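You operate a simulated robot arm through the tools that you are given. There is no shell and no other tool.

You are at the controls of a simulated robot arm. One attempt, no reset.

## Task
Raise the blind, free the latch and set the window wide open.
Fine: blind fully up and latch free before the window is set; switch the dome light off; the window ends as set.
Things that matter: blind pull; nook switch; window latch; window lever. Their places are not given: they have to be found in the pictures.

The check looks at the end state, three seconds after you hand in, the way a careful person would. Anything else that was tipped, shoved, dropped, spilled or broken makes it a failure.

## Robot
A 6-joint arm with a two-finger parallel gripper, fixed in place. Base frame: the origin is on the floor under the middle of its stand, x ahead of it, y to its left, z up. Lengths are in cm, angles in degrees, forces in N, time in s.
With the tool pointing down near the work surface it reaches from about 10 to 64 cm from the base axis. Its first joint turns from -66.0 to 66.0 degrees. Payload 2.45 kg.
Tool frame: the origin (TCP) lies between the finger pads and is the grasp point; the fingertips stand 2.4 cm ahead of it; z points along the fingers, y is the line along which they close. Largest opening 6.8 cm; finger width 1.7, thickness 1; the body of the gripper, 4 by 7 cm, starts 4.1 cm behind the TCP.
Orientation is told as [roll, pitch, yaw] about the base's x, y, z axes, in that order, counted from this pose: with the fingers straight down and closing along the base's y, the tool's x points along the base's -x, its y along +y and its z along -z.

## Interface
- The arm moves only by the tool drive_tool. Its argument "steps" is a list of rows, each a list of 7 numbers: the turn, a rotation vector about the tool's x, y, z in degrees, then the shift along the tool's x, y, z in cm, then the finger opening in cm, from 0 to 6.8. In form: [[ax, ay, az, x, y, z, claw], ...]. A call has 1 to 20 rows; each row shifts and turns the commanded pose from where the row before left it, along the tool's axes as they then stand. Each row takes 0.2 s and may step no farther than 5 cm and 8.6 degrees from the row before; otherwise, or with a gripper value out of range, the whole call is refused. A pose out of reach is approached as far as the arm can. The call stops where the force on the tool passes 70 N (or 10 N more than at its start, if that is more) or the arm is blocked; 0.2 s more then pass. The fingers move at their own pace (about 10.8 cm/s each) and stop on an object; they squeeze with about 35 N. The grip force told is the motor's: it shows also when the fingers shut on nothing. Time passes only in rows, and 0.2 s behind the last, so rows that do not move let the fingers close. The reply holds the time, the measured pose of the TCP, the force on the tool along the base axes, the opening and the grip force, in the units named above and with some noise, with the torque about the TCP (base axes, N m) and any sound that the robot's microphone picked up, and new pictures: "views" is both (left out), scene, wrist or none.
- Cameras (640 x 400 px; columns grow to the right, rows downward): "scene" is fixed at [12.32, 39.23, 150.07]; the picture's right is [-0.97, -0.23, 0.00], its down [-0.09, 0.37, -0.92] and it looks along [0.21, -0.90, -0.38] (base axes); focal length 295 px, centre (320, 200). "wrist" rides on the gripper at [8.4, 1.1, -7.5] in the tool frame; the picture's right is [-0.13, 0.99, 0.00], its down [-0.60, -0.08, -0.79] and it looks along [-0.79, -0.10, 0.61] (tool axes); focal length 251 px, centre (320, 200).
- point_at(camera, pixels): for up to 12 pixels [column, row] of the newest picture of that camera ("zoom" is the newest enlarged one), the place [x, y, z] in the base frame of the surface seen there, good to about 0.3 cm, but the place of the scene camera against the robot may be out by one fixed shift of up to 2.5 cm in any direction. The clock stands still meanwhile.
- close_up(camera, box): a new picture of the part [left, top, right, bottom] of that camera's present view, enlarged. The clock stands still meanwhile.
- close_job(): hands the job in; it is judged then, once.

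Open the gripper and draw the arm clear of the work before you hand the job in, unless the task says otherwise.

The tools are called after "Request:" as a command line: name --pt "numbers of a row" for each row, then --argument value for the rest, lists and objects as JSON in quotes. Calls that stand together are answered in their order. drive_tool: Moves the arm, as the interface text tells. Its arguments: {"type":"object","properties":{"steps":{"type":"array","items":{"type":"array","items":{"type":"number"}}},"views":{"type":"string","enum":["both","scene","wrist","none"]}},"required":["steps"]} The other tools are called the same way: point_at (camera, pixels) gives the place of the surface under pixels of a picture; close_up (camera, box) takes an enlarged picture of a part of a camera's view; close_job () hands the job in.

At the start:

```text
time: 0.0
ee_pos: [41.29, -17.25, 138.78]
ee_rot: [0.0, -0.1, 0.1]
ft_force: [-0.8, 0.7, 0.2]
torque: [0.01, -0.01, 0.01]
finger_gap: 6.81
grip_force: 0.1
```

scene: 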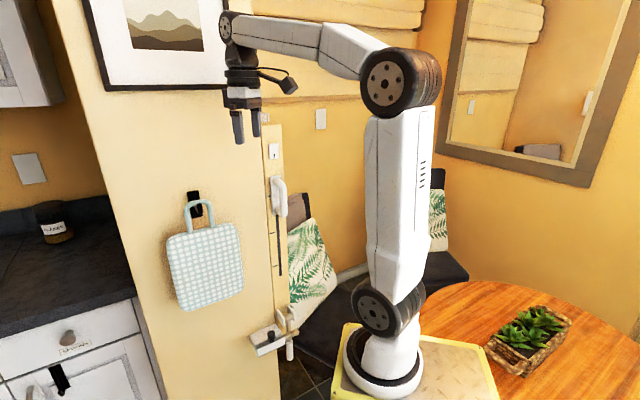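
wrist: 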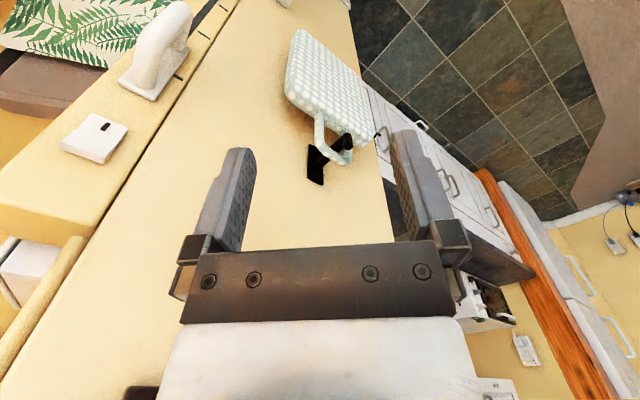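

The scene picture shows a wall with a switch plate near (273,150), a white slider handle near (279,195), and a lever-like thing near (283,335). I will enlarge these areas to identify them.

Request:
close_up --camera "scene" --box '[220, 100, 360, 190]'

Request:
close_up --camera "scene" --box '[230, 170, 340, 300]'

Request:
close_up --camera "scene" --box '[230, 290, 340, 370]'

Request:
close_up --camera "wrist" --box '[0, 0, 260, 200]'

Request:
close_up --camera "scene" --box '[420, 0, 640, 200]'

```text
4.44 times, centred on (290, 145) of scene
```

zoom: 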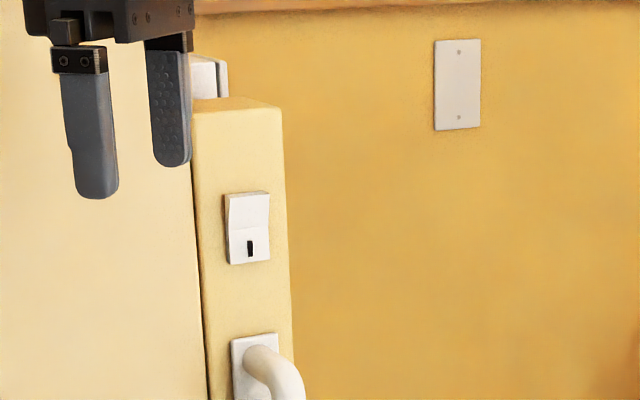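

```text
3.08 times, centred on (285, 235) of scene
```

zoom: 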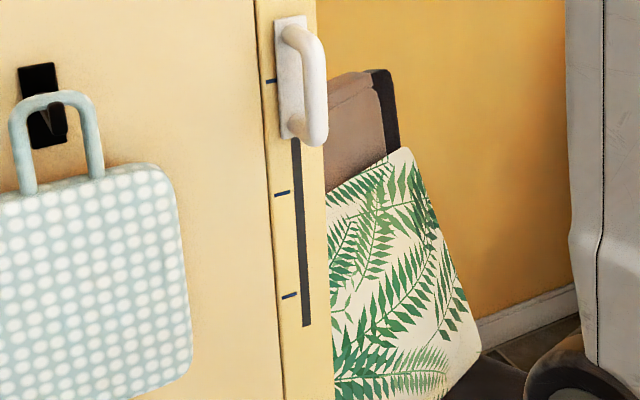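

```text
5.00 times, centred on (285, 330) of scene
```

zoom: 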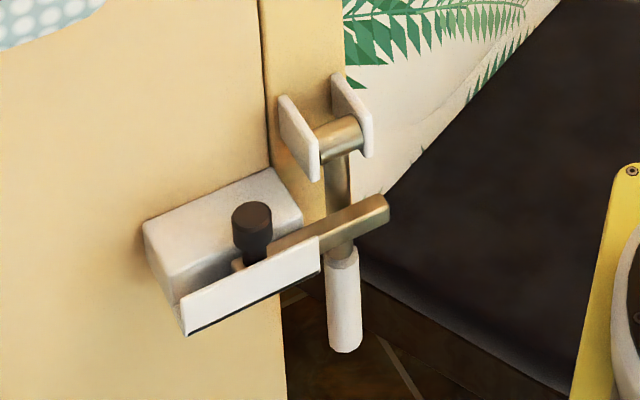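

```text
2.00 times, centred on (130, 100) of wrist
```

zoom: 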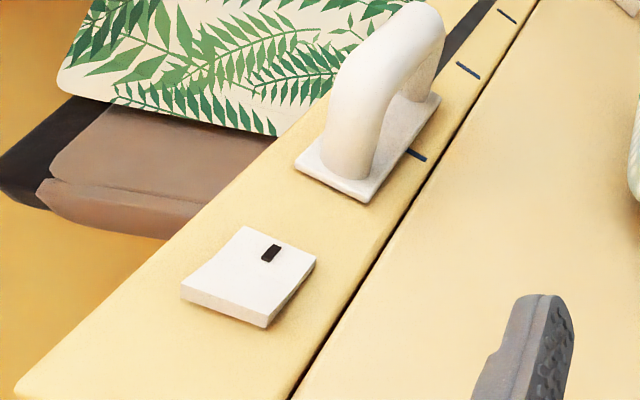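

```text
2.00 times, centred on (530, 100) of scene
```

zoom: 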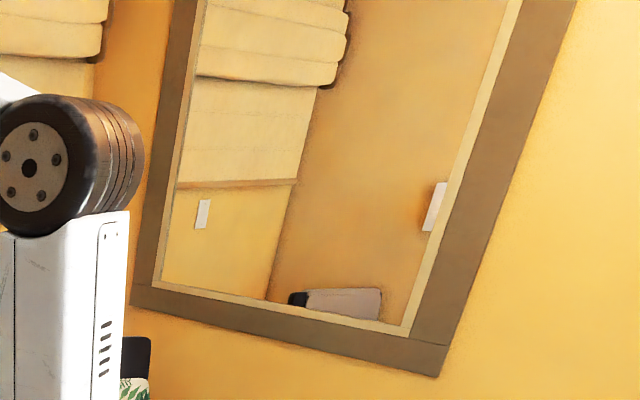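

The close-ups show a rocker switch, a D-handle on a vertical slotted track, a bolt with a black knob crossing a hinged lever. I measure their places next.

Request:
point_at --camera "scene" --pixels '[[274, 147], [274, 154], [267, 130], [280, 130], [282, 195], [278, 178], [282, 260], [279, 275], [285, 215], [283, 250], [320, 119]]'

Request:
point_at --camera "scene" --pixels '[[285, 333], [280, 334], [300, 332], [289, 350], [289, 357], [288, 318], [295, 317], [286, 322], [303, 313], [260, 352], [262, 340], [275, 345]]'

Request:
point_at --camera "wrist" --pixels '[[95, 140], [108, 128], [75, 143], [110, 125], [70, 200], [165, 30], [150, 75], [180, 75], [208, 35], [228, 7], [300, 180], [200, 200]]'

Request:
close_up --camera "scene" --box '[220, 0, 460, 150]'

```text
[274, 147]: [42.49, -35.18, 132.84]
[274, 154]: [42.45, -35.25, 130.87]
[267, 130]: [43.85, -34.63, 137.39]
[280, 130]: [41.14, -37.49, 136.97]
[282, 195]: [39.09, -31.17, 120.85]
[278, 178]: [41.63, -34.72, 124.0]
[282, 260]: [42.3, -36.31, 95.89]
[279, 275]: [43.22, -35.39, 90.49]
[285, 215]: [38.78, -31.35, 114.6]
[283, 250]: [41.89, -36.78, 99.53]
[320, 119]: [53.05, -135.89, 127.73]
```

```text
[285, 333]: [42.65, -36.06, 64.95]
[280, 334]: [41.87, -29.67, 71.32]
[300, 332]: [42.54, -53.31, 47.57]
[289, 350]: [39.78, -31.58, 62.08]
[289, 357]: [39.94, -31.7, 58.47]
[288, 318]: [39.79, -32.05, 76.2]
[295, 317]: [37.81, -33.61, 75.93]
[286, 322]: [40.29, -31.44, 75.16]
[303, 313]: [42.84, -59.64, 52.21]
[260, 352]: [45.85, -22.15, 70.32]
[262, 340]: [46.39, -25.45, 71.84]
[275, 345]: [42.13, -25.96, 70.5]
```

```text
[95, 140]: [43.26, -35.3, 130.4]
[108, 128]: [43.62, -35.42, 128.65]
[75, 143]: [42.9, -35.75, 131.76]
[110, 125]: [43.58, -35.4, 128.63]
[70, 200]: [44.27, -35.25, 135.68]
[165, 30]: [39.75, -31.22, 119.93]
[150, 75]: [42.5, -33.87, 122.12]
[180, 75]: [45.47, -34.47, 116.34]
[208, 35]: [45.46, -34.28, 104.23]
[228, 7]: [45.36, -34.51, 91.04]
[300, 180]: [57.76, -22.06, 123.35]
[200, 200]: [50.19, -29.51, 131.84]
```

```text
2.67 times, centred on (340, 75) of scene
```

zoom: 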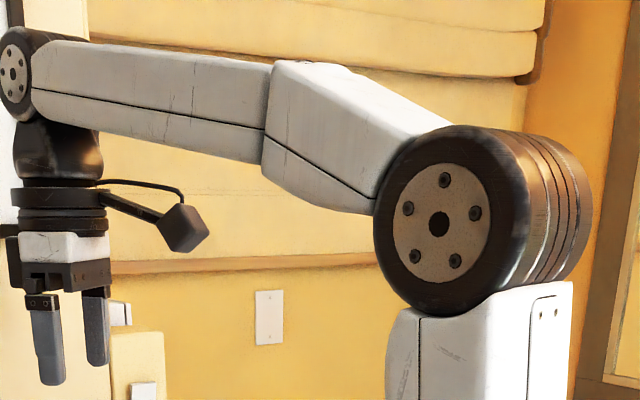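

The wall plane runs at about 45° to the base with the switch, handle track, latch and lever all on it. I'll turn the tool −45.5° to face the wall, back off and lower to see the track, latch and lever with the wrist camera.

Request:
drive_tool --pt "0 0 7.58 0 0 0 6.8" --pt "0 0 7.58 0 0 0 6.8" --pt "0 0 7.58 0 0 0 6.8" --pt "0 0 7.58 0 0 0 6.8" --pt "0 0 7.58 0 0 0 6.8" --pt "0 0 7.6 0 0 0 6.8" --pt "0 0 0 1.25 -1.25 4.6 6.8" --pt "0 0 0 1.25 -1.25 4.6 6.8" --pt "0 0 0 1.25 -1.25 4.6 6.8" --pt "0 0 0 1.25 -1.25 4.6 6.8" --pt "0 0 0 1.25 -1.25 4.6 6.8" --pt "0 0 0 1.25 -1.25 4.6 6.8" --pt "0 0 0 1.25 -1.25 4.6 6.8" --pt "0 0 0 1.25 -1.25 4.6 6.8"

```text
time: 3.0
ee_pos: [27.61, -17.56, 102.03]
ee_rot: [-0.1, 0.0, -45.5]
ft_force: [-0.5, -0.4, 1.0]
torque: [0.0, -0.01, 0.0]
finger_gap: 6.82
grip_force: 0.1
out of reach, approached as far as the arm can: row 14
```

scene: 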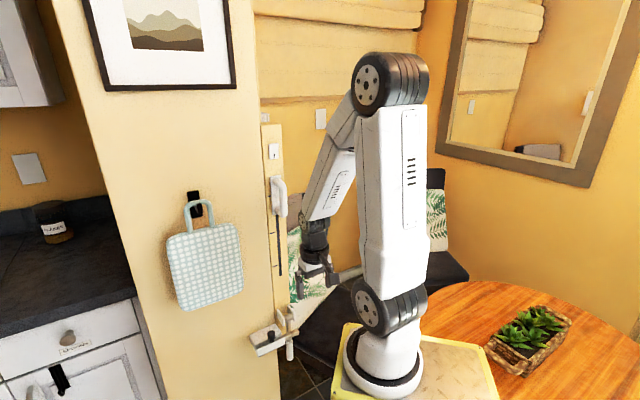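
wrist: 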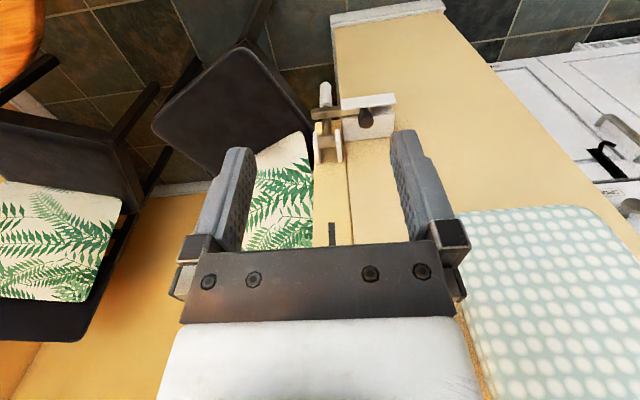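

The wrist view shows the latch and lever around (350,115). I enlarge it.

Request:
close_up --camera "wrist" --box '[270, 60, 430, 180]'

Request:
point_at --camera "wrist" --pixels '[[365, 118], [324, 115], [325, 95], [328, 130], [340, 150], [323, 150], [370, 100], [355, 130], [315, 112], [337, 195], [370, 180], [328, 240]]'

Request:
point_at --camera "scene" --pixels '[[268, 337], [285, 328], [289, 350], [289, 357], [285, 314], [292, 310], [264, 335], [264, 354], [277, 346], [400, 375], [320, 390]]'

```text
3.33 times, centred on (350, 120) of wrist
```

zoom: 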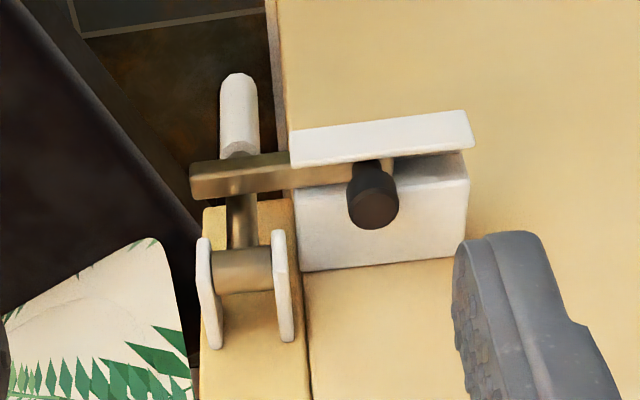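

```text
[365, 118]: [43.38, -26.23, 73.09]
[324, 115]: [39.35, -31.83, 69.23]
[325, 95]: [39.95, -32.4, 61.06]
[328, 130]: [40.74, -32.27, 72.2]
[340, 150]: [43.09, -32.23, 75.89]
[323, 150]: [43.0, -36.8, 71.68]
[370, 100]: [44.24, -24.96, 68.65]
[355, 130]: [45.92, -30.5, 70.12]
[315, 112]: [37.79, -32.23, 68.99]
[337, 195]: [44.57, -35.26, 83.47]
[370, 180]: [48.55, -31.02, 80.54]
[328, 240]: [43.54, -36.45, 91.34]
```

```text
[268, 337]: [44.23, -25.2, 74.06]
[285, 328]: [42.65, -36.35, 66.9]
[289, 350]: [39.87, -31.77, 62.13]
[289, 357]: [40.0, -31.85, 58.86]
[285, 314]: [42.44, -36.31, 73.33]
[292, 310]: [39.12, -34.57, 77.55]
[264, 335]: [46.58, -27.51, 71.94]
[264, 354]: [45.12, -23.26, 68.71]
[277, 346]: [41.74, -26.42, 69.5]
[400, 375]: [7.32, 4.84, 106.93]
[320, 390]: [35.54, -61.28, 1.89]
```

I'll use the enlarged wrist picture for precise places of the latch and lever parts.

Request:
point_at --camera "zoom" --pixels '[[372, 210], [370, 180], [200, 180], [275, 172], [240, 85], [240, 140], [242, 215], [242, 265], [205, 250], [282, 245], [300, 145], [465, 130]]'

Request:
point_at --camera "zoom" --pixels '[[380, 130], [340, 175], [310, 240], [440, 220], [310, 265], [460, 180], [250, 300], [222, 215], [345, 170], [385, 160], [350, 210], [395, 210]]'

Request:
point_at --camera "scene" --pixels '[[376, 305], [390, 365], [345, 340], [372, 85], [390, 80], [318, 240], [310, 262], [345, 395], [490, 395], [395, 150]]'

```text
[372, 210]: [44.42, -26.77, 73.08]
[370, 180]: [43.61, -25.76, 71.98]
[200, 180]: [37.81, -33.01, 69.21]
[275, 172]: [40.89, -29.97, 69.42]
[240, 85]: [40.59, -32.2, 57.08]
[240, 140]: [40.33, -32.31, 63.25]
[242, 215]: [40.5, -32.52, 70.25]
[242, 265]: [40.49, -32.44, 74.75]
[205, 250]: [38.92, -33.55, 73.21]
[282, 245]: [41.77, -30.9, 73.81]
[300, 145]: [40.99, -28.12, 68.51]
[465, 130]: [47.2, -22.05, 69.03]
```

```text
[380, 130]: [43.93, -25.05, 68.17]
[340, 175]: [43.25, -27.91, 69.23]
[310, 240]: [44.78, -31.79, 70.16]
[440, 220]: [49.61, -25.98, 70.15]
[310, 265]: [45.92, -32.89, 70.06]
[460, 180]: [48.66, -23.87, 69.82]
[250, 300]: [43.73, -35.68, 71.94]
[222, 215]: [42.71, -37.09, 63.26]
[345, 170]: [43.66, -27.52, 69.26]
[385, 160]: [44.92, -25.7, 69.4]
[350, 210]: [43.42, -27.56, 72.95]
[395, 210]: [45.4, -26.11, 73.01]
```

```text
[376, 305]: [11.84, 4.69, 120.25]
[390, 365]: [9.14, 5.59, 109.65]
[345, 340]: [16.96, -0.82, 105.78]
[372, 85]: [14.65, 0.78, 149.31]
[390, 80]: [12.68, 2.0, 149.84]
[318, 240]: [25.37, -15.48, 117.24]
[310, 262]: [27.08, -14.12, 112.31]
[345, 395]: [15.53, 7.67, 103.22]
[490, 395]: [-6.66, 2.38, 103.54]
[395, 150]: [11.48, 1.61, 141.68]
```

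Latch: bolt with knob at about (44.4,−26.8,73) slides along the wall, lever hangs from a pivot at z≈75 behind the bolt. Now I go up and tilt the tool 45° to look at the pull handle and the switch from the front.

Request:
drive_tool --pt "0 0 0 0 -0.2 -4.67 6.8" --pt "0 0 0 0 -0.2 -4.67 6.8" --pt "0 0 0 0 -0.2 -4.67 6.8" --pt "0 0 0 0 -0.2 -4.67 6.8" --pt "0 0 0 0 -0.2 -4.67 6.8" --pt "0 0 0 0 -0.2 -4.67 6.8" --pt "0 -7.5 0 0 0 0 6.8" --pt "0 -7.5 0 0 0 0 6.8" --pt "0 -7.5 0 0 0 0 6.8" --pt "0 -7.5 0 0 0 0 6.8" --pt "0 -7.5 0 0 0 0 6.8" --pt "0 -7.5 0 0 0 0 6.8"

```text
time: 5.6
ee_pos: [36.57, -30.08, 128.79]
ee_rot: [0.1, -45.1, -45.5]
ft_force: [0.0, -1.5, -0.2]
torque: [-0.03, -0.05, -0.01]
finger_gap: 6.81
grip_force: 0.0
out of reach, approached as far as the arm can: row 3, 4, 5, 7, 8, 9, 10, 11, 12
```

scene: 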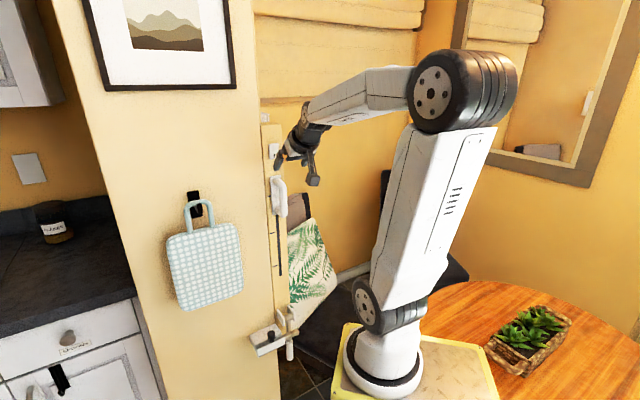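
wrist: 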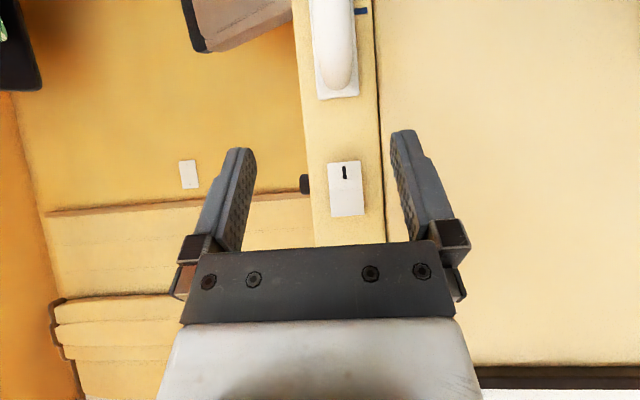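

The arm folds no closer, so it ended nearer the wall (about 9 cm out) than commanded. I look closely at the switch and handle here, and probe with a still row whether the commanded pose is still the unreachable one.

Request:
close_up --camera "wrist" --box '[280, 0, 400, 110]'

Request:
close_up --camera "wrist" --box '[280, 140, 400, 240]'

Request:
drive_tool --pt "0 0 0 0 0 0 6.8" --views "none"

Request:
close_up --camera "wrist" --box '[0, 150, 320, 400]'

```text
3.64 times, centred on (340, 55) of wrist
```

zoom: 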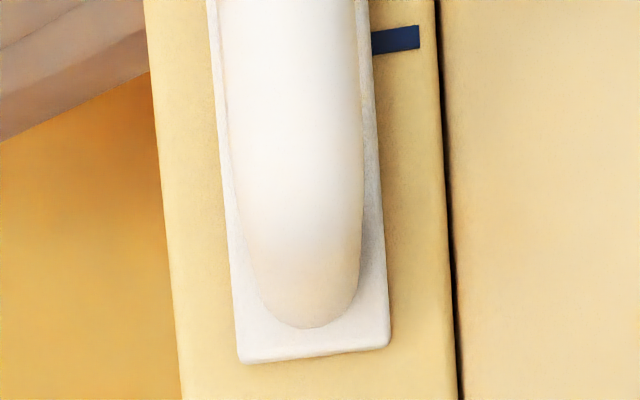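

```text
4.00 times, centred on (340, 190) of wrist
```

zoom: 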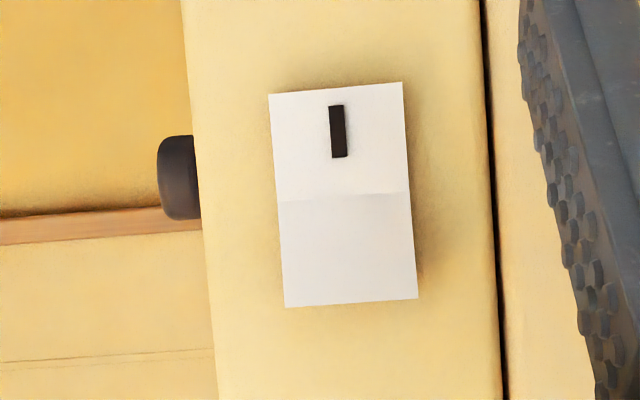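

```text
time: 6.0
ee_pos: [36.48, -30.18, 128.88]
ee_rot: [0.0, -44.9, -45.5]
ft_force: [0.1, 0.3, 0.9]
torque: [-0.01, 0.01, 0.0]
finger_gap: 6.79
grip_force: 0.1
```

```text
1.60 times, centred on (160, 275) of wrist
```

zoom: 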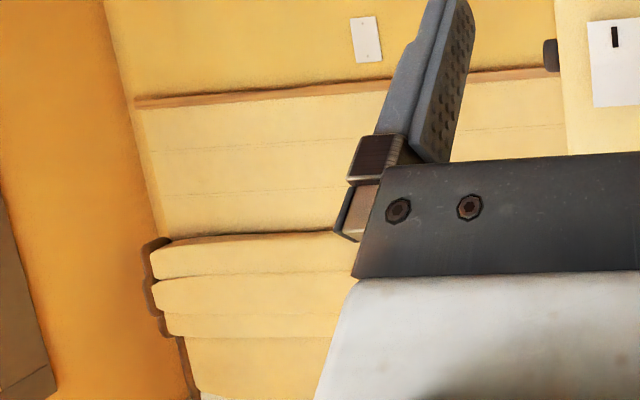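

The commanded pose has settled at the reached one. I measure the handle and switch in the current wrist picture.

Request:
point_at --camera "wrist" --pixels '[[336, 10], [336, 40], [336, 75], [345, 85], [322, 90], [348, 95], [345, 165], [345, 180], [345, 193], [345, 202], [347, 213], [320, 200]]'

Request:
point_at --camera "scene" --pixels '[[281, 185], [283, 200], [283, 213], [273, 145], [274, 155], [433, 92], [368, 305], [312, 128], [285, 155], [282, 162]]'

Request:
close_up --camera "scene" --box '[240, 90, 340, 230]'

```text
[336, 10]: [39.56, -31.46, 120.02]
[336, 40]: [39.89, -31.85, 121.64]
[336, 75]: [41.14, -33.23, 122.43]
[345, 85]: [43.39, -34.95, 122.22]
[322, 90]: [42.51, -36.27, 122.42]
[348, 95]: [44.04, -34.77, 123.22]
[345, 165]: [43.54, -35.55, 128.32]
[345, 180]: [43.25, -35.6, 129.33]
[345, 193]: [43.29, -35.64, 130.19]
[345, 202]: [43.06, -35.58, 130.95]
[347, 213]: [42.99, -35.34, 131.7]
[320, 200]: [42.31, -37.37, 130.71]
```

```text
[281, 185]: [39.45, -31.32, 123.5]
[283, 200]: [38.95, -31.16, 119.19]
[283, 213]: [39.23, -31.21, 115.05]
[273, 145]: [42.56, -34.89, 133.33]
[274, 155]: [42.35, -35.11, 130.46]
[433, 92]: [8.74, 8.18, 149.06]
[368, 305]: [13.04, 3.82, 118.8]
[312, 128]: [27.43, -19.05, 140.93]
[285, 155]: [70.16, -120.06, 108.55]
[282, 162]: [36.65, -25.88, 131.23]
```

```text
2.86 times, centred on (290, 160) of scene
```

zoom: 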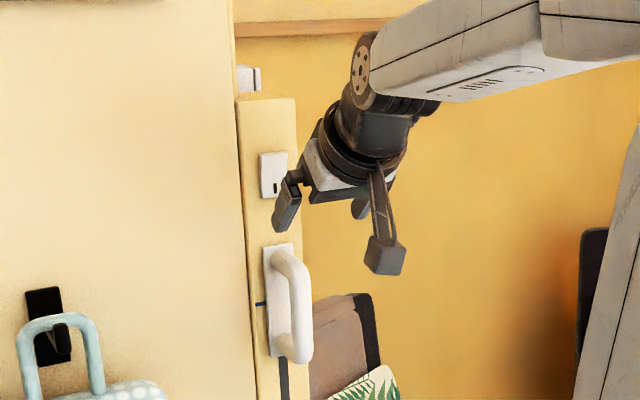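

The lower, marked half of the switch is pressed in (o≈0.4 vs 0.9 cm at top), and the pull handle's bar is at about z 113–122, 6 cm off the wall. I move down in front of the handle, centre on it and tilt to 60°, staying clear of the bar.

Request:
drive_tool --pt "0 0 0 0 1.3 0 6.8" --pt "0 0 0 2.5 0 2.5 6.8" --pt "0 0 0 2.5 0 2.5 6.8" --pt "0 0 0 2.5 0 2.5 6.8" --pt "0 -7.5 0 0 0 0 6.8" --pt "0 -7.5 0 0 0 0 6.8"

```text
time: 7.4
ee_pos: [36.76, -30.09, 118.08]
ee_rot: [-3.7, -54.7, -45.3]
ft_force: [1.2, -0.2, 0.4]
torque: [0.02, 0.01, -0.02]
finger_gap: 6.81
grip_force: 0.0
out of reach, approached as far as the arm can: row 6
```

scene: 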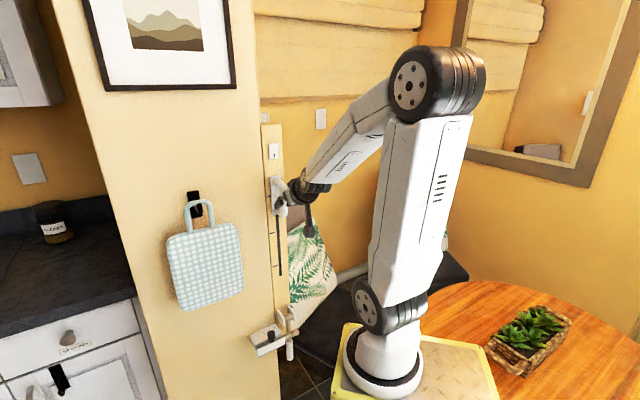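
wrist: 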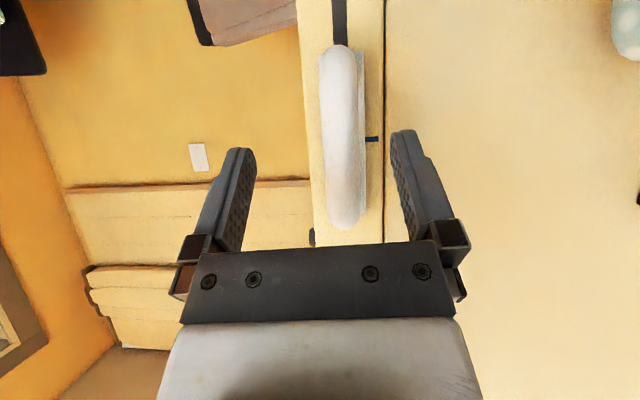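

Handle bar is seen between the fingers at columns 320–365, slightly right of their middle (322). I correct sideways by 1 cm, undo the small roll, and go forward 3 cm.

Request:
drive_tool --pt "0 0 0 -0.87 1.0 1.22 6.8" --pt "-3.7 0 0 -0.87 0 1.22 6.8"

```text
time: 8.0
ee_pos: [40.23, -30.52, 118.59]
ee_rot: [3.8, -60.1, -45.5]
ft_force: [0.6, 0.2, -0.2]
torque: [0.03, -0.02, -0.01]
finger_gap: 6.82
grip_force: 0.0
```

scene: 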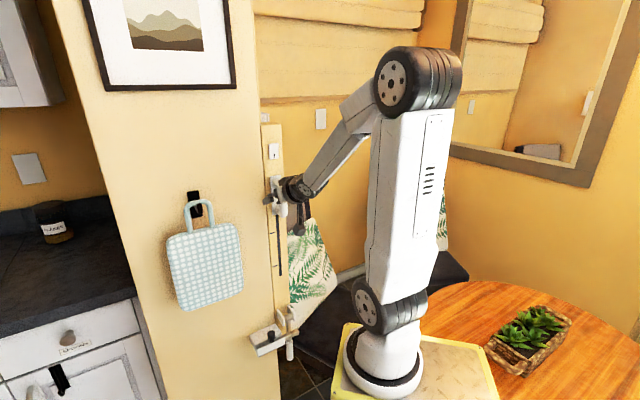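
wrist: 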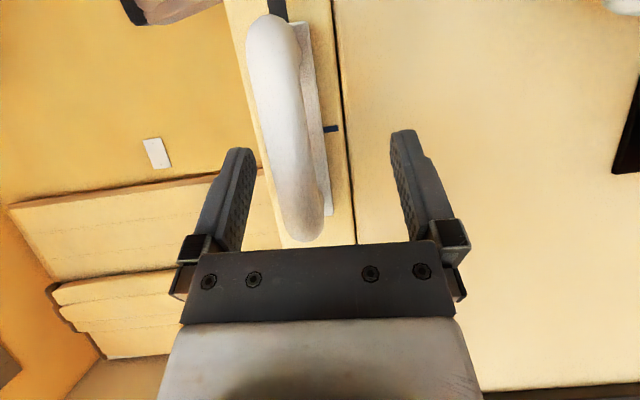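

The commanded roll was in fact zero, so my correction overshot; bar is now left of the finger middle. I undo it (turn +3.8 about x, −1.14 along y) and go forward about 1 cm to bracket the bar.

Request:
drive_tool --pt "3.75 0 0 0 -1.14 0 6.8" --pt "0 0 0 0.34 0 1.43 6.8"

```text
time: 8.6
ee_pos: [40.11, -32.33, 117.28]
ee_rot: [0.0, -60.0, -45.6]
ft_force: [0.3, 0.0, -0.3]
torque: [0.02, -0.01, -0.01]
finger_gap: 6.77
grip_force: 0.0
```

scene: 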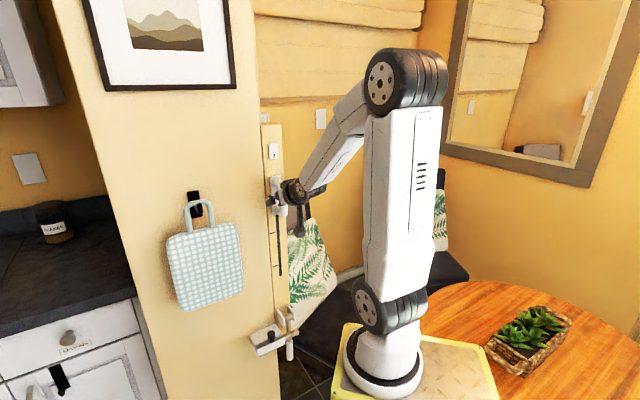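
wrist: 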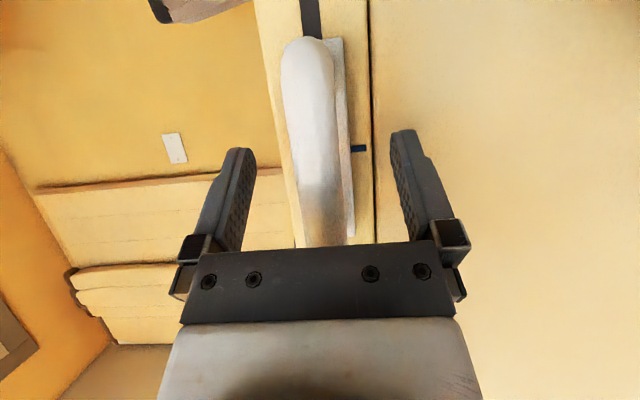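

The bar is now centred between the fingers (column ~320), TCP 5 cm off the wall at z 117. I close on it.

Request:
drive_tool --pt "0 0 0 0 0 0 3.5" --pt "0 0 0 0 0 0 1.5" --pt "0 0 0 0 0 0 1.0" --pt "0 0 0 0 0 0 1.0"

```text
time: 9.6
ee_pos: [40.04, -32.3, 117.29]
ee_rot: [0.2, -60.0, -45.6]
ft_force: [-3.8, -7.1, -1.2]
torque: [-0.28, -0.17, -0.07]
finger_gap: 2.05
grip_force: 38.0
```

scene: 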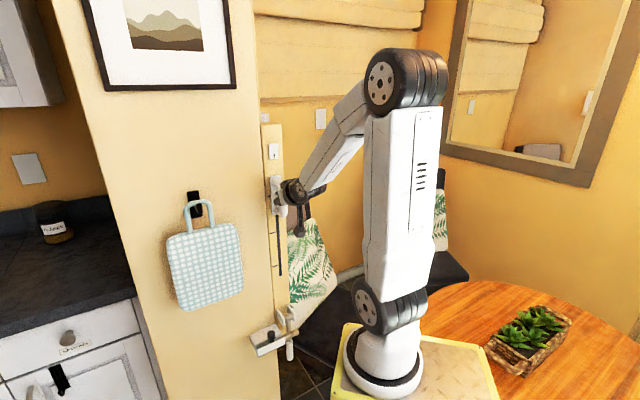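
wrist: 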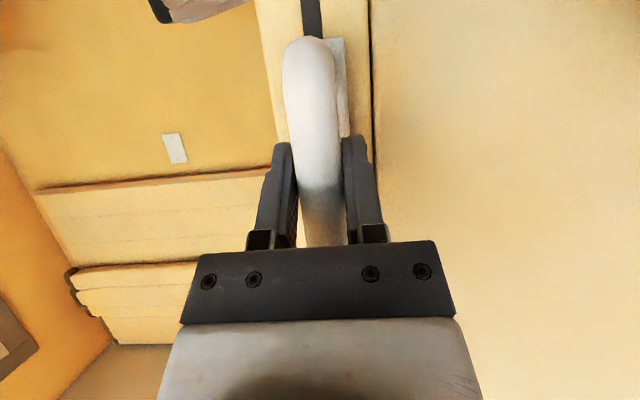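

Gripped (gap 2.05 cm). I pull the handle down a little, relieving the sideways force, and watch the force and the blind.

Request:
drive_tool --pt "0 0 0 0.87 -0.1 0.5 1.0" --pt "0 0 0 1.3 -0.1 0.75 1.0" --pt "0 0 0 1.3 0 0.75 1.0"

```text
time: 10.4
ee_pos: [40.02, -32.39, 113.16]
ee_rot: [0.0, -59.9, -45.2]
ft_force: [-3.4, 25.1, 3.6]
torque: [0.46, -0.11, 0.18]
finger_gap: 2.09
grip_force: 38.2
```

scene: 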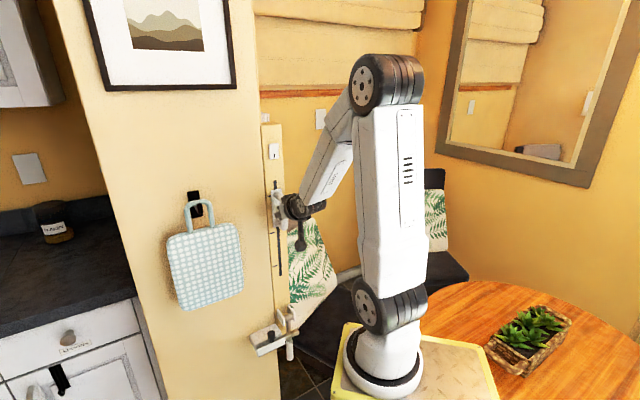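
wrist: 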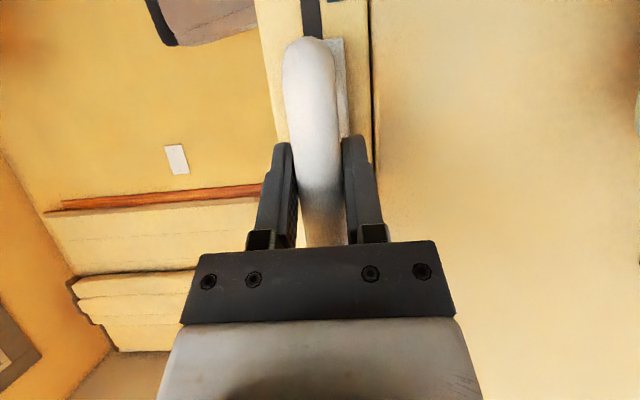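

The blind has risen (a brown frame now shows below it at row 92), so pulling down raises it. I ease the sideways and outward force and keep pulling down.

Request:
drive_tool --pt "0 0 0 0.96 0.13 0.33 1.0" --pt "0 0 0 1.73 0 1.0 1.0" --pt "0 0 0 1.73 0 1.0 1.0" --pt "0 0 0 1.73 0 1.0 1.0" --pt "0 0 0 1.73 0 1.0 1.0"

```text
time: 11.6
ee_pos: [40.17, -32.29, 104.39]
ee_rot: [-0.1, -60.2, -45.2]
ft_force: [26.0, 5.2, 5.1]
torque: [0.57, 0.06, 0.07]
finger_gap: 2.07
grip_force: 38.5
```

scene: 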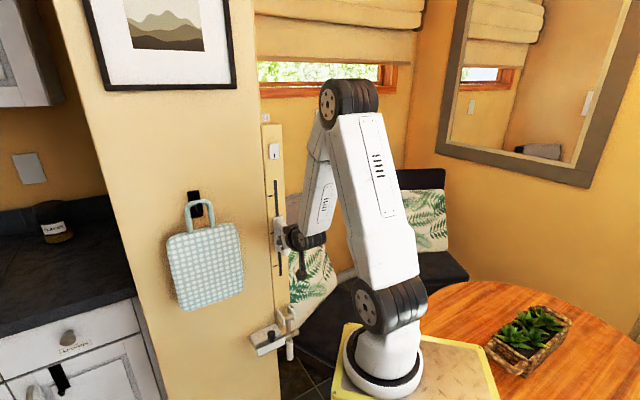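
wrist: 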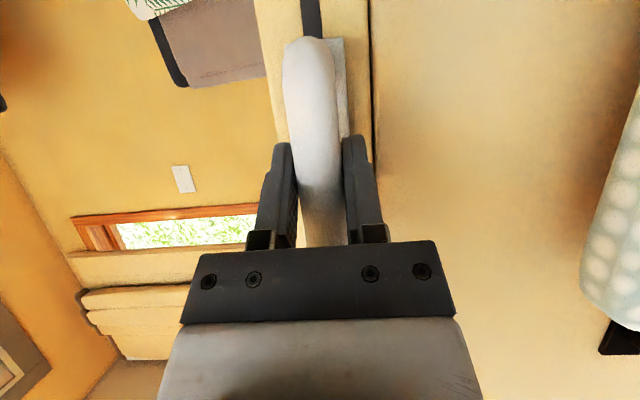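

Blind keeps rising and the window shows at (320,72). I relieve the side load and continue down.

Request:
drive_tool --pt "0 0 0 0.9 0.18 0.65 1.0" --pt "0 0 0 1.73 0 1.0 1.0" --pt "0 0 0 1.73 0 1.0 1.0" --pt "0 0 0 1.73 0 1.0 1.0" --pt "0 0 0 1.73 0 1.0 1.0"

```text
time: 12.8
ee_pos: [40.09, -32.25, 95.17]
ee_rot: [0.0, -59.8, -46.0]
ft_force: [-12.9, -18.8, 5.1]
torque: [0.29, 0.65, -0.08]
finger_gap: 2.11
grip_force: 37.9
```

scene: 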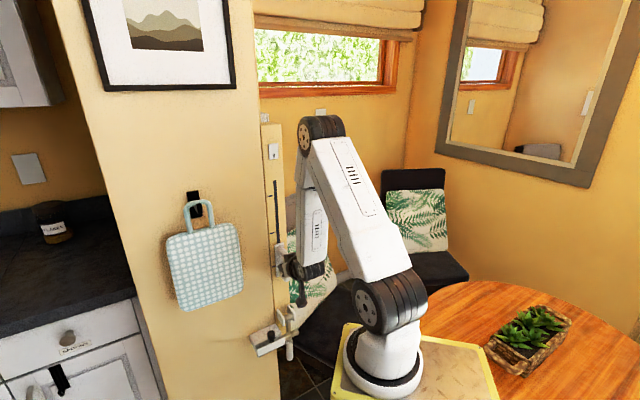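
wrist: 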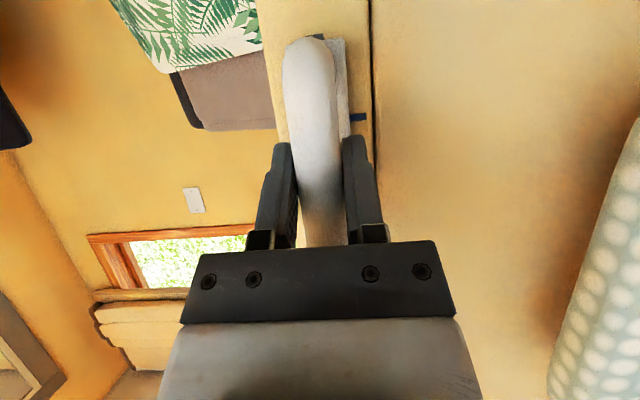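

The bottom mark is now visible at (357,117); at the start the top mark sat at (357,148), so about 4 cm remain. I pull down in small rows to the end.

Request:
drive_tool --pt "0 0 0 0.87 -0.12 0.5 1.0" --pt "0 0 0 0.87 0 0.5 1.0" --pt "0 0 0 0.87 0 0.5 1.0" --pt "0 0 0 0.52 0 0.3 1.0"

```text
time: 13.8
ee_pos: [40.26, -32.41, 92.28]
ee_rot: [0.0, -60.8, -45.4]
ft_force: [-9.3, -6.4, 36.3]
torque: [0.07, 0.16, -0.01]
finger_gap: 2.06
grip_force: 37.9
```

scene: 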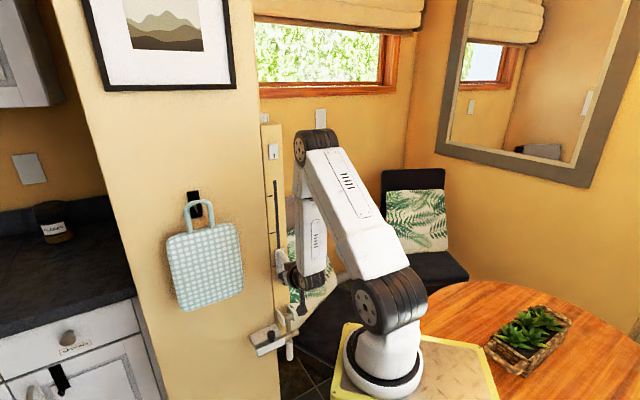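
wrist: 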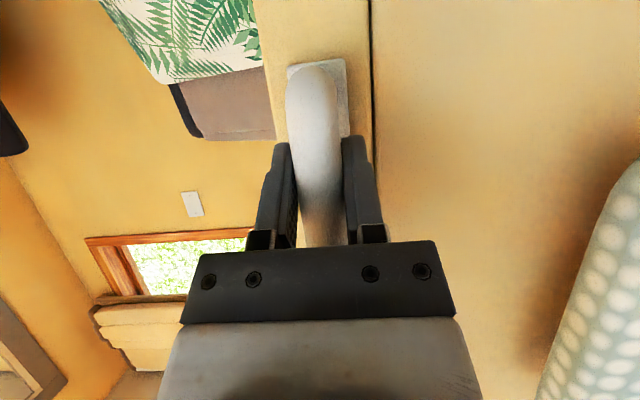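

The upward force is 36 N and the fingers slid a bit along the bar, so the handle seems at its end. I look closely at the handle against the mark and at the blind.

Request:
close_up --camera "scene" --box '[240, 220, 340, 310]'

Request:
close_up --camera "wrist" --box '[250, 30, 400, 150]'

Request:
close_up --camera "scene" --box '[240, 0, 480, 130]'

```text
4.44 times, centred on (290, 265) of scene
```

zoom: 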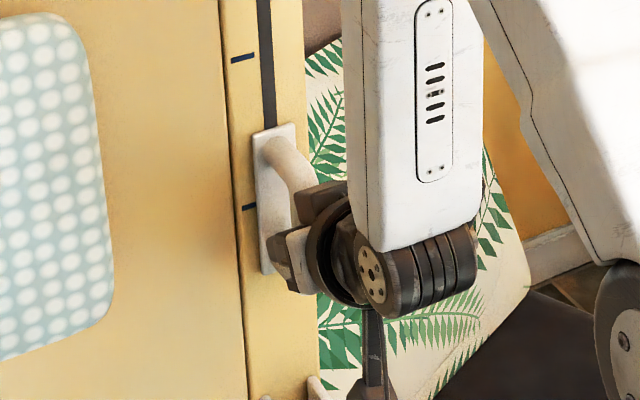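

```text
3.33 times, centred on (325, 90) of wrist
```

zoom: 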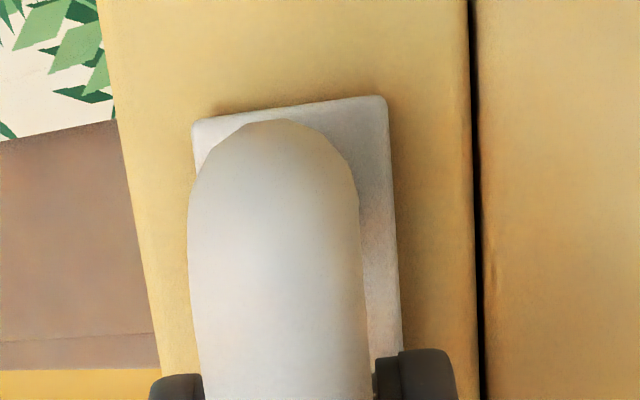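

```text
2.67 times, centred on (360, 65) of scene
```

zoom: 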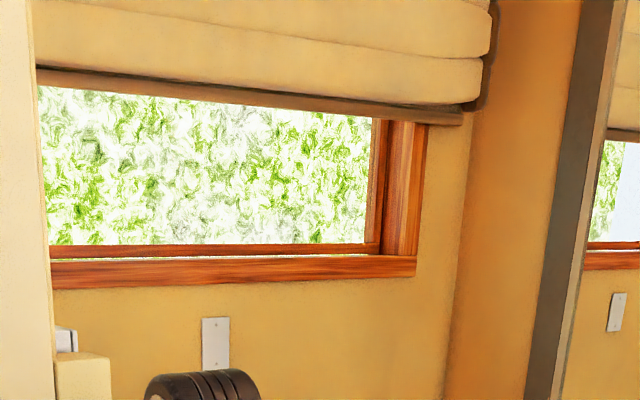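

The plate is centred on the bottom mark and the blind is stacked up with the window clear, so the pull is at its end. I relax, open the fingers and back off from the bar.

Request:
drive_tool --pt "0 0 0 -0.6 0 -0.35 1.0" --pt "0 0 0 0 0 0 5.0" --pt "0 0 0 0 0 0 5.0" --pt "0 0 0 0 0 -2.0 5.0" --pt "0 0 0 0 0 -3.0 5.0"

```text
time: 15.0
ee_pos: [37.1, -29.01, 94.82]
ee_rot: [0.0, -60.0, -45.5]
ft_force: [-1.0, 0.3, 0.8]
torque: [0.03, -0.01, -0.02]
finger_gap: 5.0
grip_force: 0.0
```

scene: 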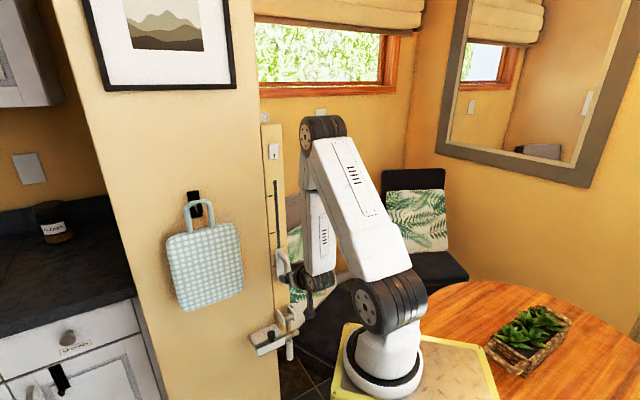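
wrist: 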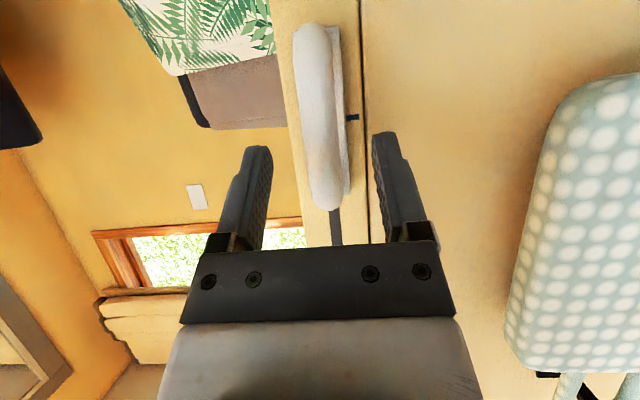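

Handle stays at the bottom mark, blind stays up. Now I measure the bag's near edge and bottom to know the free space around the latch.

Request:
point_at --camera "wrist" --pixels '[[560, 110], [540, 200], [515, 320], [600, 90], [580, 200], [450, 100], [350, 118], [330, 200], [300, 60]]'

Request:
point_at --camera "scene" --pixels '[[242, 290], [235, 300], [240, 230], [215, 300], [185, 308], [205, 260], [255, 320], [289, 345]]'

```text
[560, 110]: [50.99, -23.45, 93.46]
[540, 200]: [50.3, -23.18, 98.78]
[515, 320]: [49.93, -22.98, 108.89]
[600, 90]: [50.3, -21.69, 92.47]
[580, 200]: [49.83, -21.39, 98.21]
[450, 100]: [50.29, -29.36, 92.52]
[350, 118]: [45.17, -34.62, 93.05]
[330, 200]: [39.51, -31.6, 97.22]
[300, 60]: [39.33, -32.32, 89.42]
```

```text
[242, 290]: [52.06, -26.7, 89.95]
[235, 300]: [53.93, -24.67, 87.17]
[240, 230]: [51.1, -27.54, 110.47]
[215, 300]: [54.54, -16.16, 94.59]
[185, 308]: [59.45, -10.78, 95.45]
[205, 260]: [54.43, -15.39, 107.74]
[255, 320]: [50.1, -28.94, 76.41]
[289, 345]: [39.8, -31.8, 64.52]
```

The bag lies at s beyond −19.5 and above z≈90, so the latch area is free below it. I back out, lower and shift left to look at the latch with the tool tilted only 30°.

Request:
drive_tool --pt "0 0 0 1.0 0 -1.73 5.0" --pt "0 0 0 3.39 1.69 1.53 5.0" --pt "0 0 0 3.39 1.69 1.53 5.0" --pt "0 0 0 3.39 1.69 1.53 5.0" --pt "0 0 0 3.4 1.68 1.53 5.0" --pt "0 7.5 0 0 0 0 5.0" --pt "0 7.5 0 0 0 0 5.0" --pt "0 7.5 0 0 0 0 5.0" --pt "0 7.5 0 0 0 0 5.0"

```text
time: 17.0
ee_pos: [39.42, -21.96, 79.95]
ee_rot: [0.1, -30.0, -45.5]
ft_force: [-0.1, 0.0, 0.5]
torque: [0.0, 0.02, -0.01]
finger_gap: 4.99
grip_force: 0.1
```

scene: 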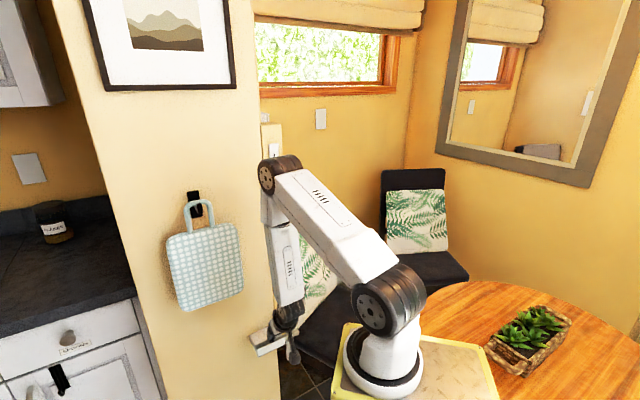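
wrist: 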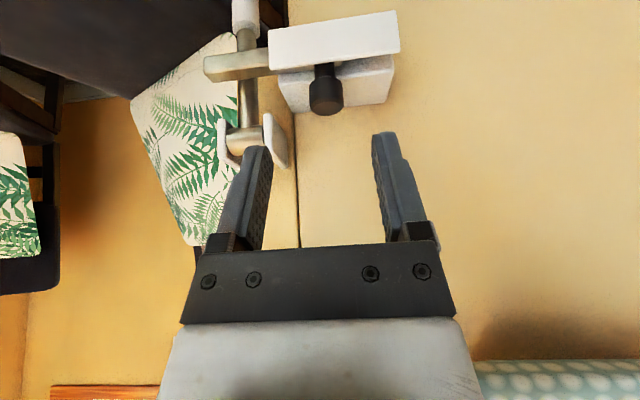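

The latch is in full view: knob at (325,90), bolt reaching to (205,65) across the lever. I enlarge and measure.

Request:
close_up --camera "wrist" --box '[190, 0, 410, 140]'

Request:
point_at --camera "wrist" --pixels '[[325, 100], [325, 80], [312, 95], [338, 95], [210, 65], [275, 40], [395, 35], [300, 95], [380, 90], [248, 90], [246, 20], [325, 70]]'

```text
2.86 times, centred on (300, 70) of wrist
```

zoom: 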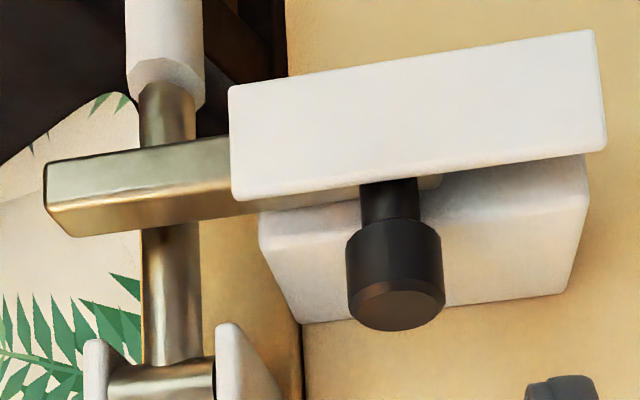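

```text
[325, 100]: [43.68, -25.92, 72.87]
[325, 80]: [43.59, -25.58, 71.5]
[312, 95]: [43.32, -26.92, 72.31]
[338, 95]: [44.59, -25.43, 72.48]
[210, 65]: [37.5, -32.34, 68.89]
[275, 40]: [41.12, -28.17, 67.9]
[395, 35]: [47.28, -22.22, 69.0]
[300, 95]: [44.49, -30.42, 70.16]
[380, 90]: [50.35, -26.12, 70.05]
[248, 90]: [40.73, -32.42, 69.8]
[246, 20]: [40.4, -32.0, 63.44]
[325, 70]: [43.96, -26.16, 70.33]
```

Knob centre is at about s=−13.0, 6.3 cm off the wall, z 70.4–73. I move in from above-front so the fingers straddle it, stopping short to check.

Request:
drive_tool --pt "0 0 0 -0.7 0.14 3.2 5.0" --pt "0 0 0 -0.7 0.13 3.2 5.0" --pt "0 0 0 -0.4 0 1.6 5.0"

```text
time: 17.8
ee_pos: [43.66, -26.02, 73.92]
ee_rot: [-0.1, -30.0, -45.5]
ft_force: [-0.4, -0.1, 0.5]
torque: [-0.01, -0.01, -0.02]
finger_gap: 4.99
grip_force: 0.0
```

scene: 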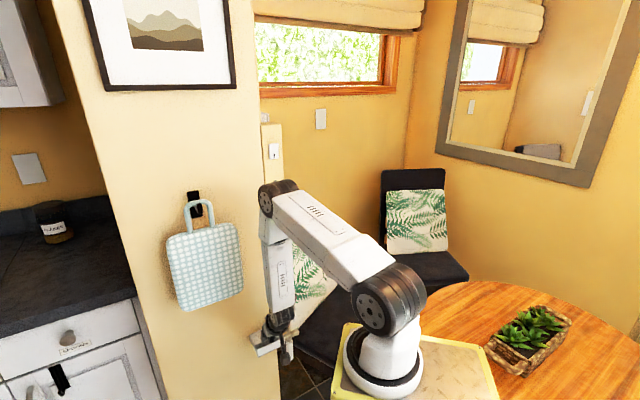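
wrist: 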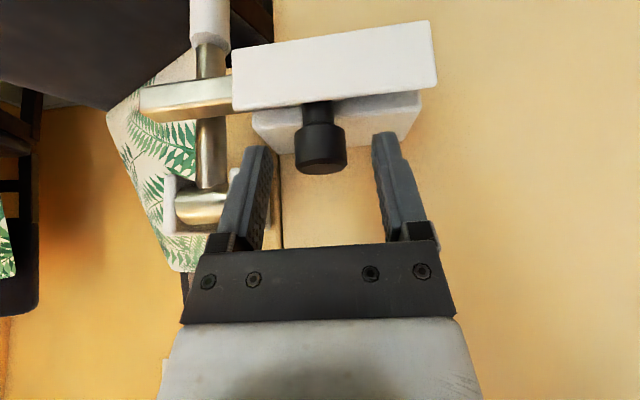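

The knob is centred between the fingers at column ~320. I go 1.4 cm further in and close on it.

Request:
drive_tool --pt "0 0 0 -0.05 0.05 1.44 5.0" --pt "0 0 0 0 0 0 2.5" --pt "0 0 0 0 0 0 1.2" --pt "0 0 0 0 0 0 1.2" --pt "0 0 0 0 0 0 1.2"

```text
time: 19.0
ee_pos: [44.1, -26.41, 72.76]
ee_rot: [0.0, -30.1, -45.5]
ft_force: [1.1, -0.2, -2.1]
torque: [-0.22, 0.39, -0.19]
finger_gap: 2.52
grip_force: 41.4
```

scene: 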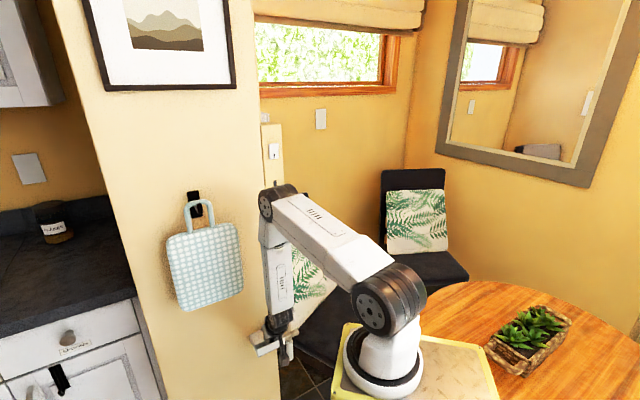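
wrist: 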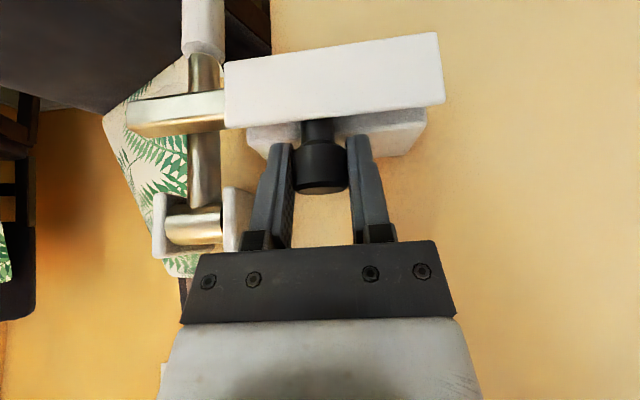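

Knob gripped (gap 2.5 cm). I slide the bolt to the left (tool +y) by 1 cm first to feel the resistance.

Request:
drive_tool --pt "0 0 0 0 0.5 0 1.2" --pt "0 0 0 0 0.5 0 1.2"

```text
time: 19.6
ee_pos: [44.83, -25.72, 72.77]
ee_rot: [0.0, -30.2, -45.5]
ft_force: [8.7, -9.1, -18.6]
torque: [0.06, 0.74, -0.15]
finger_gap: 2.51
grip_force: 40.9
```

scene: 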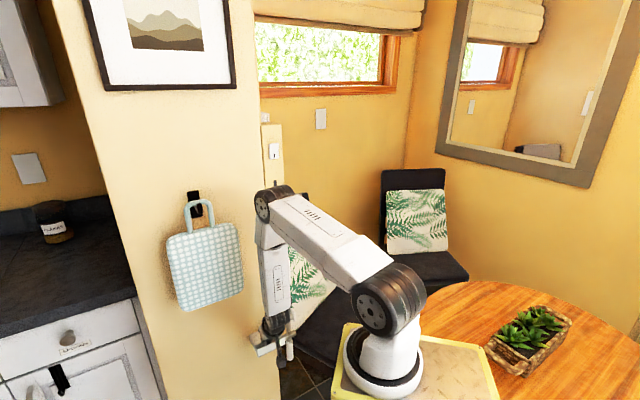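
wrist: 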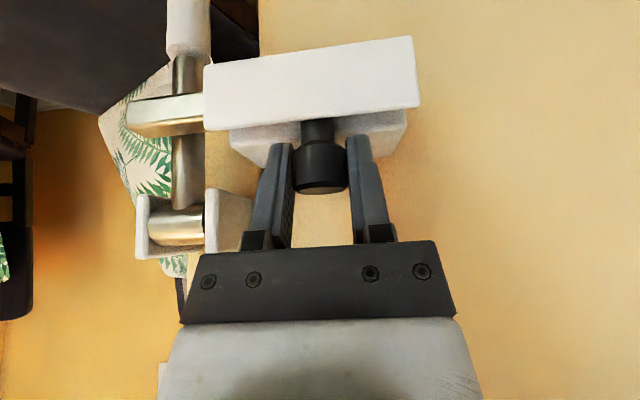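

It slides freely with small constraint forces (down and inward), so I follow those slightly and continue left.

Request:
drive_tool --pt "0 0 0 0 0.6 0.15 1.2" --pt "0 0 0 0 0.7 0 1.2" --pt "0 0 0 0 0.7 0 1.2"

```text
time: 20.4
ee_pos: [46.34, -24.23, 72.71]
ee_rot: [0.0, -30.2, -45.5]
ft_force: [-7.5, 7.5, 32.4]
torque: [-0.1, 0.6, -0.09]
finger_gap: 2.52
grip_force: 40.6
```

scene: 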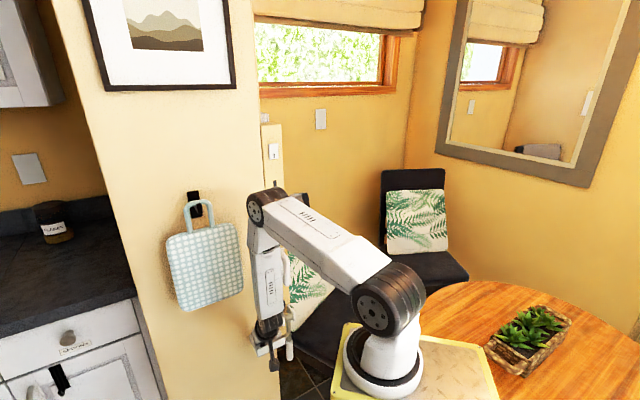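
wrist: 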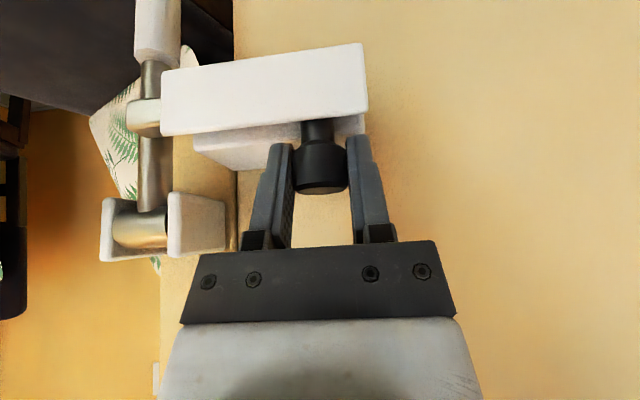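

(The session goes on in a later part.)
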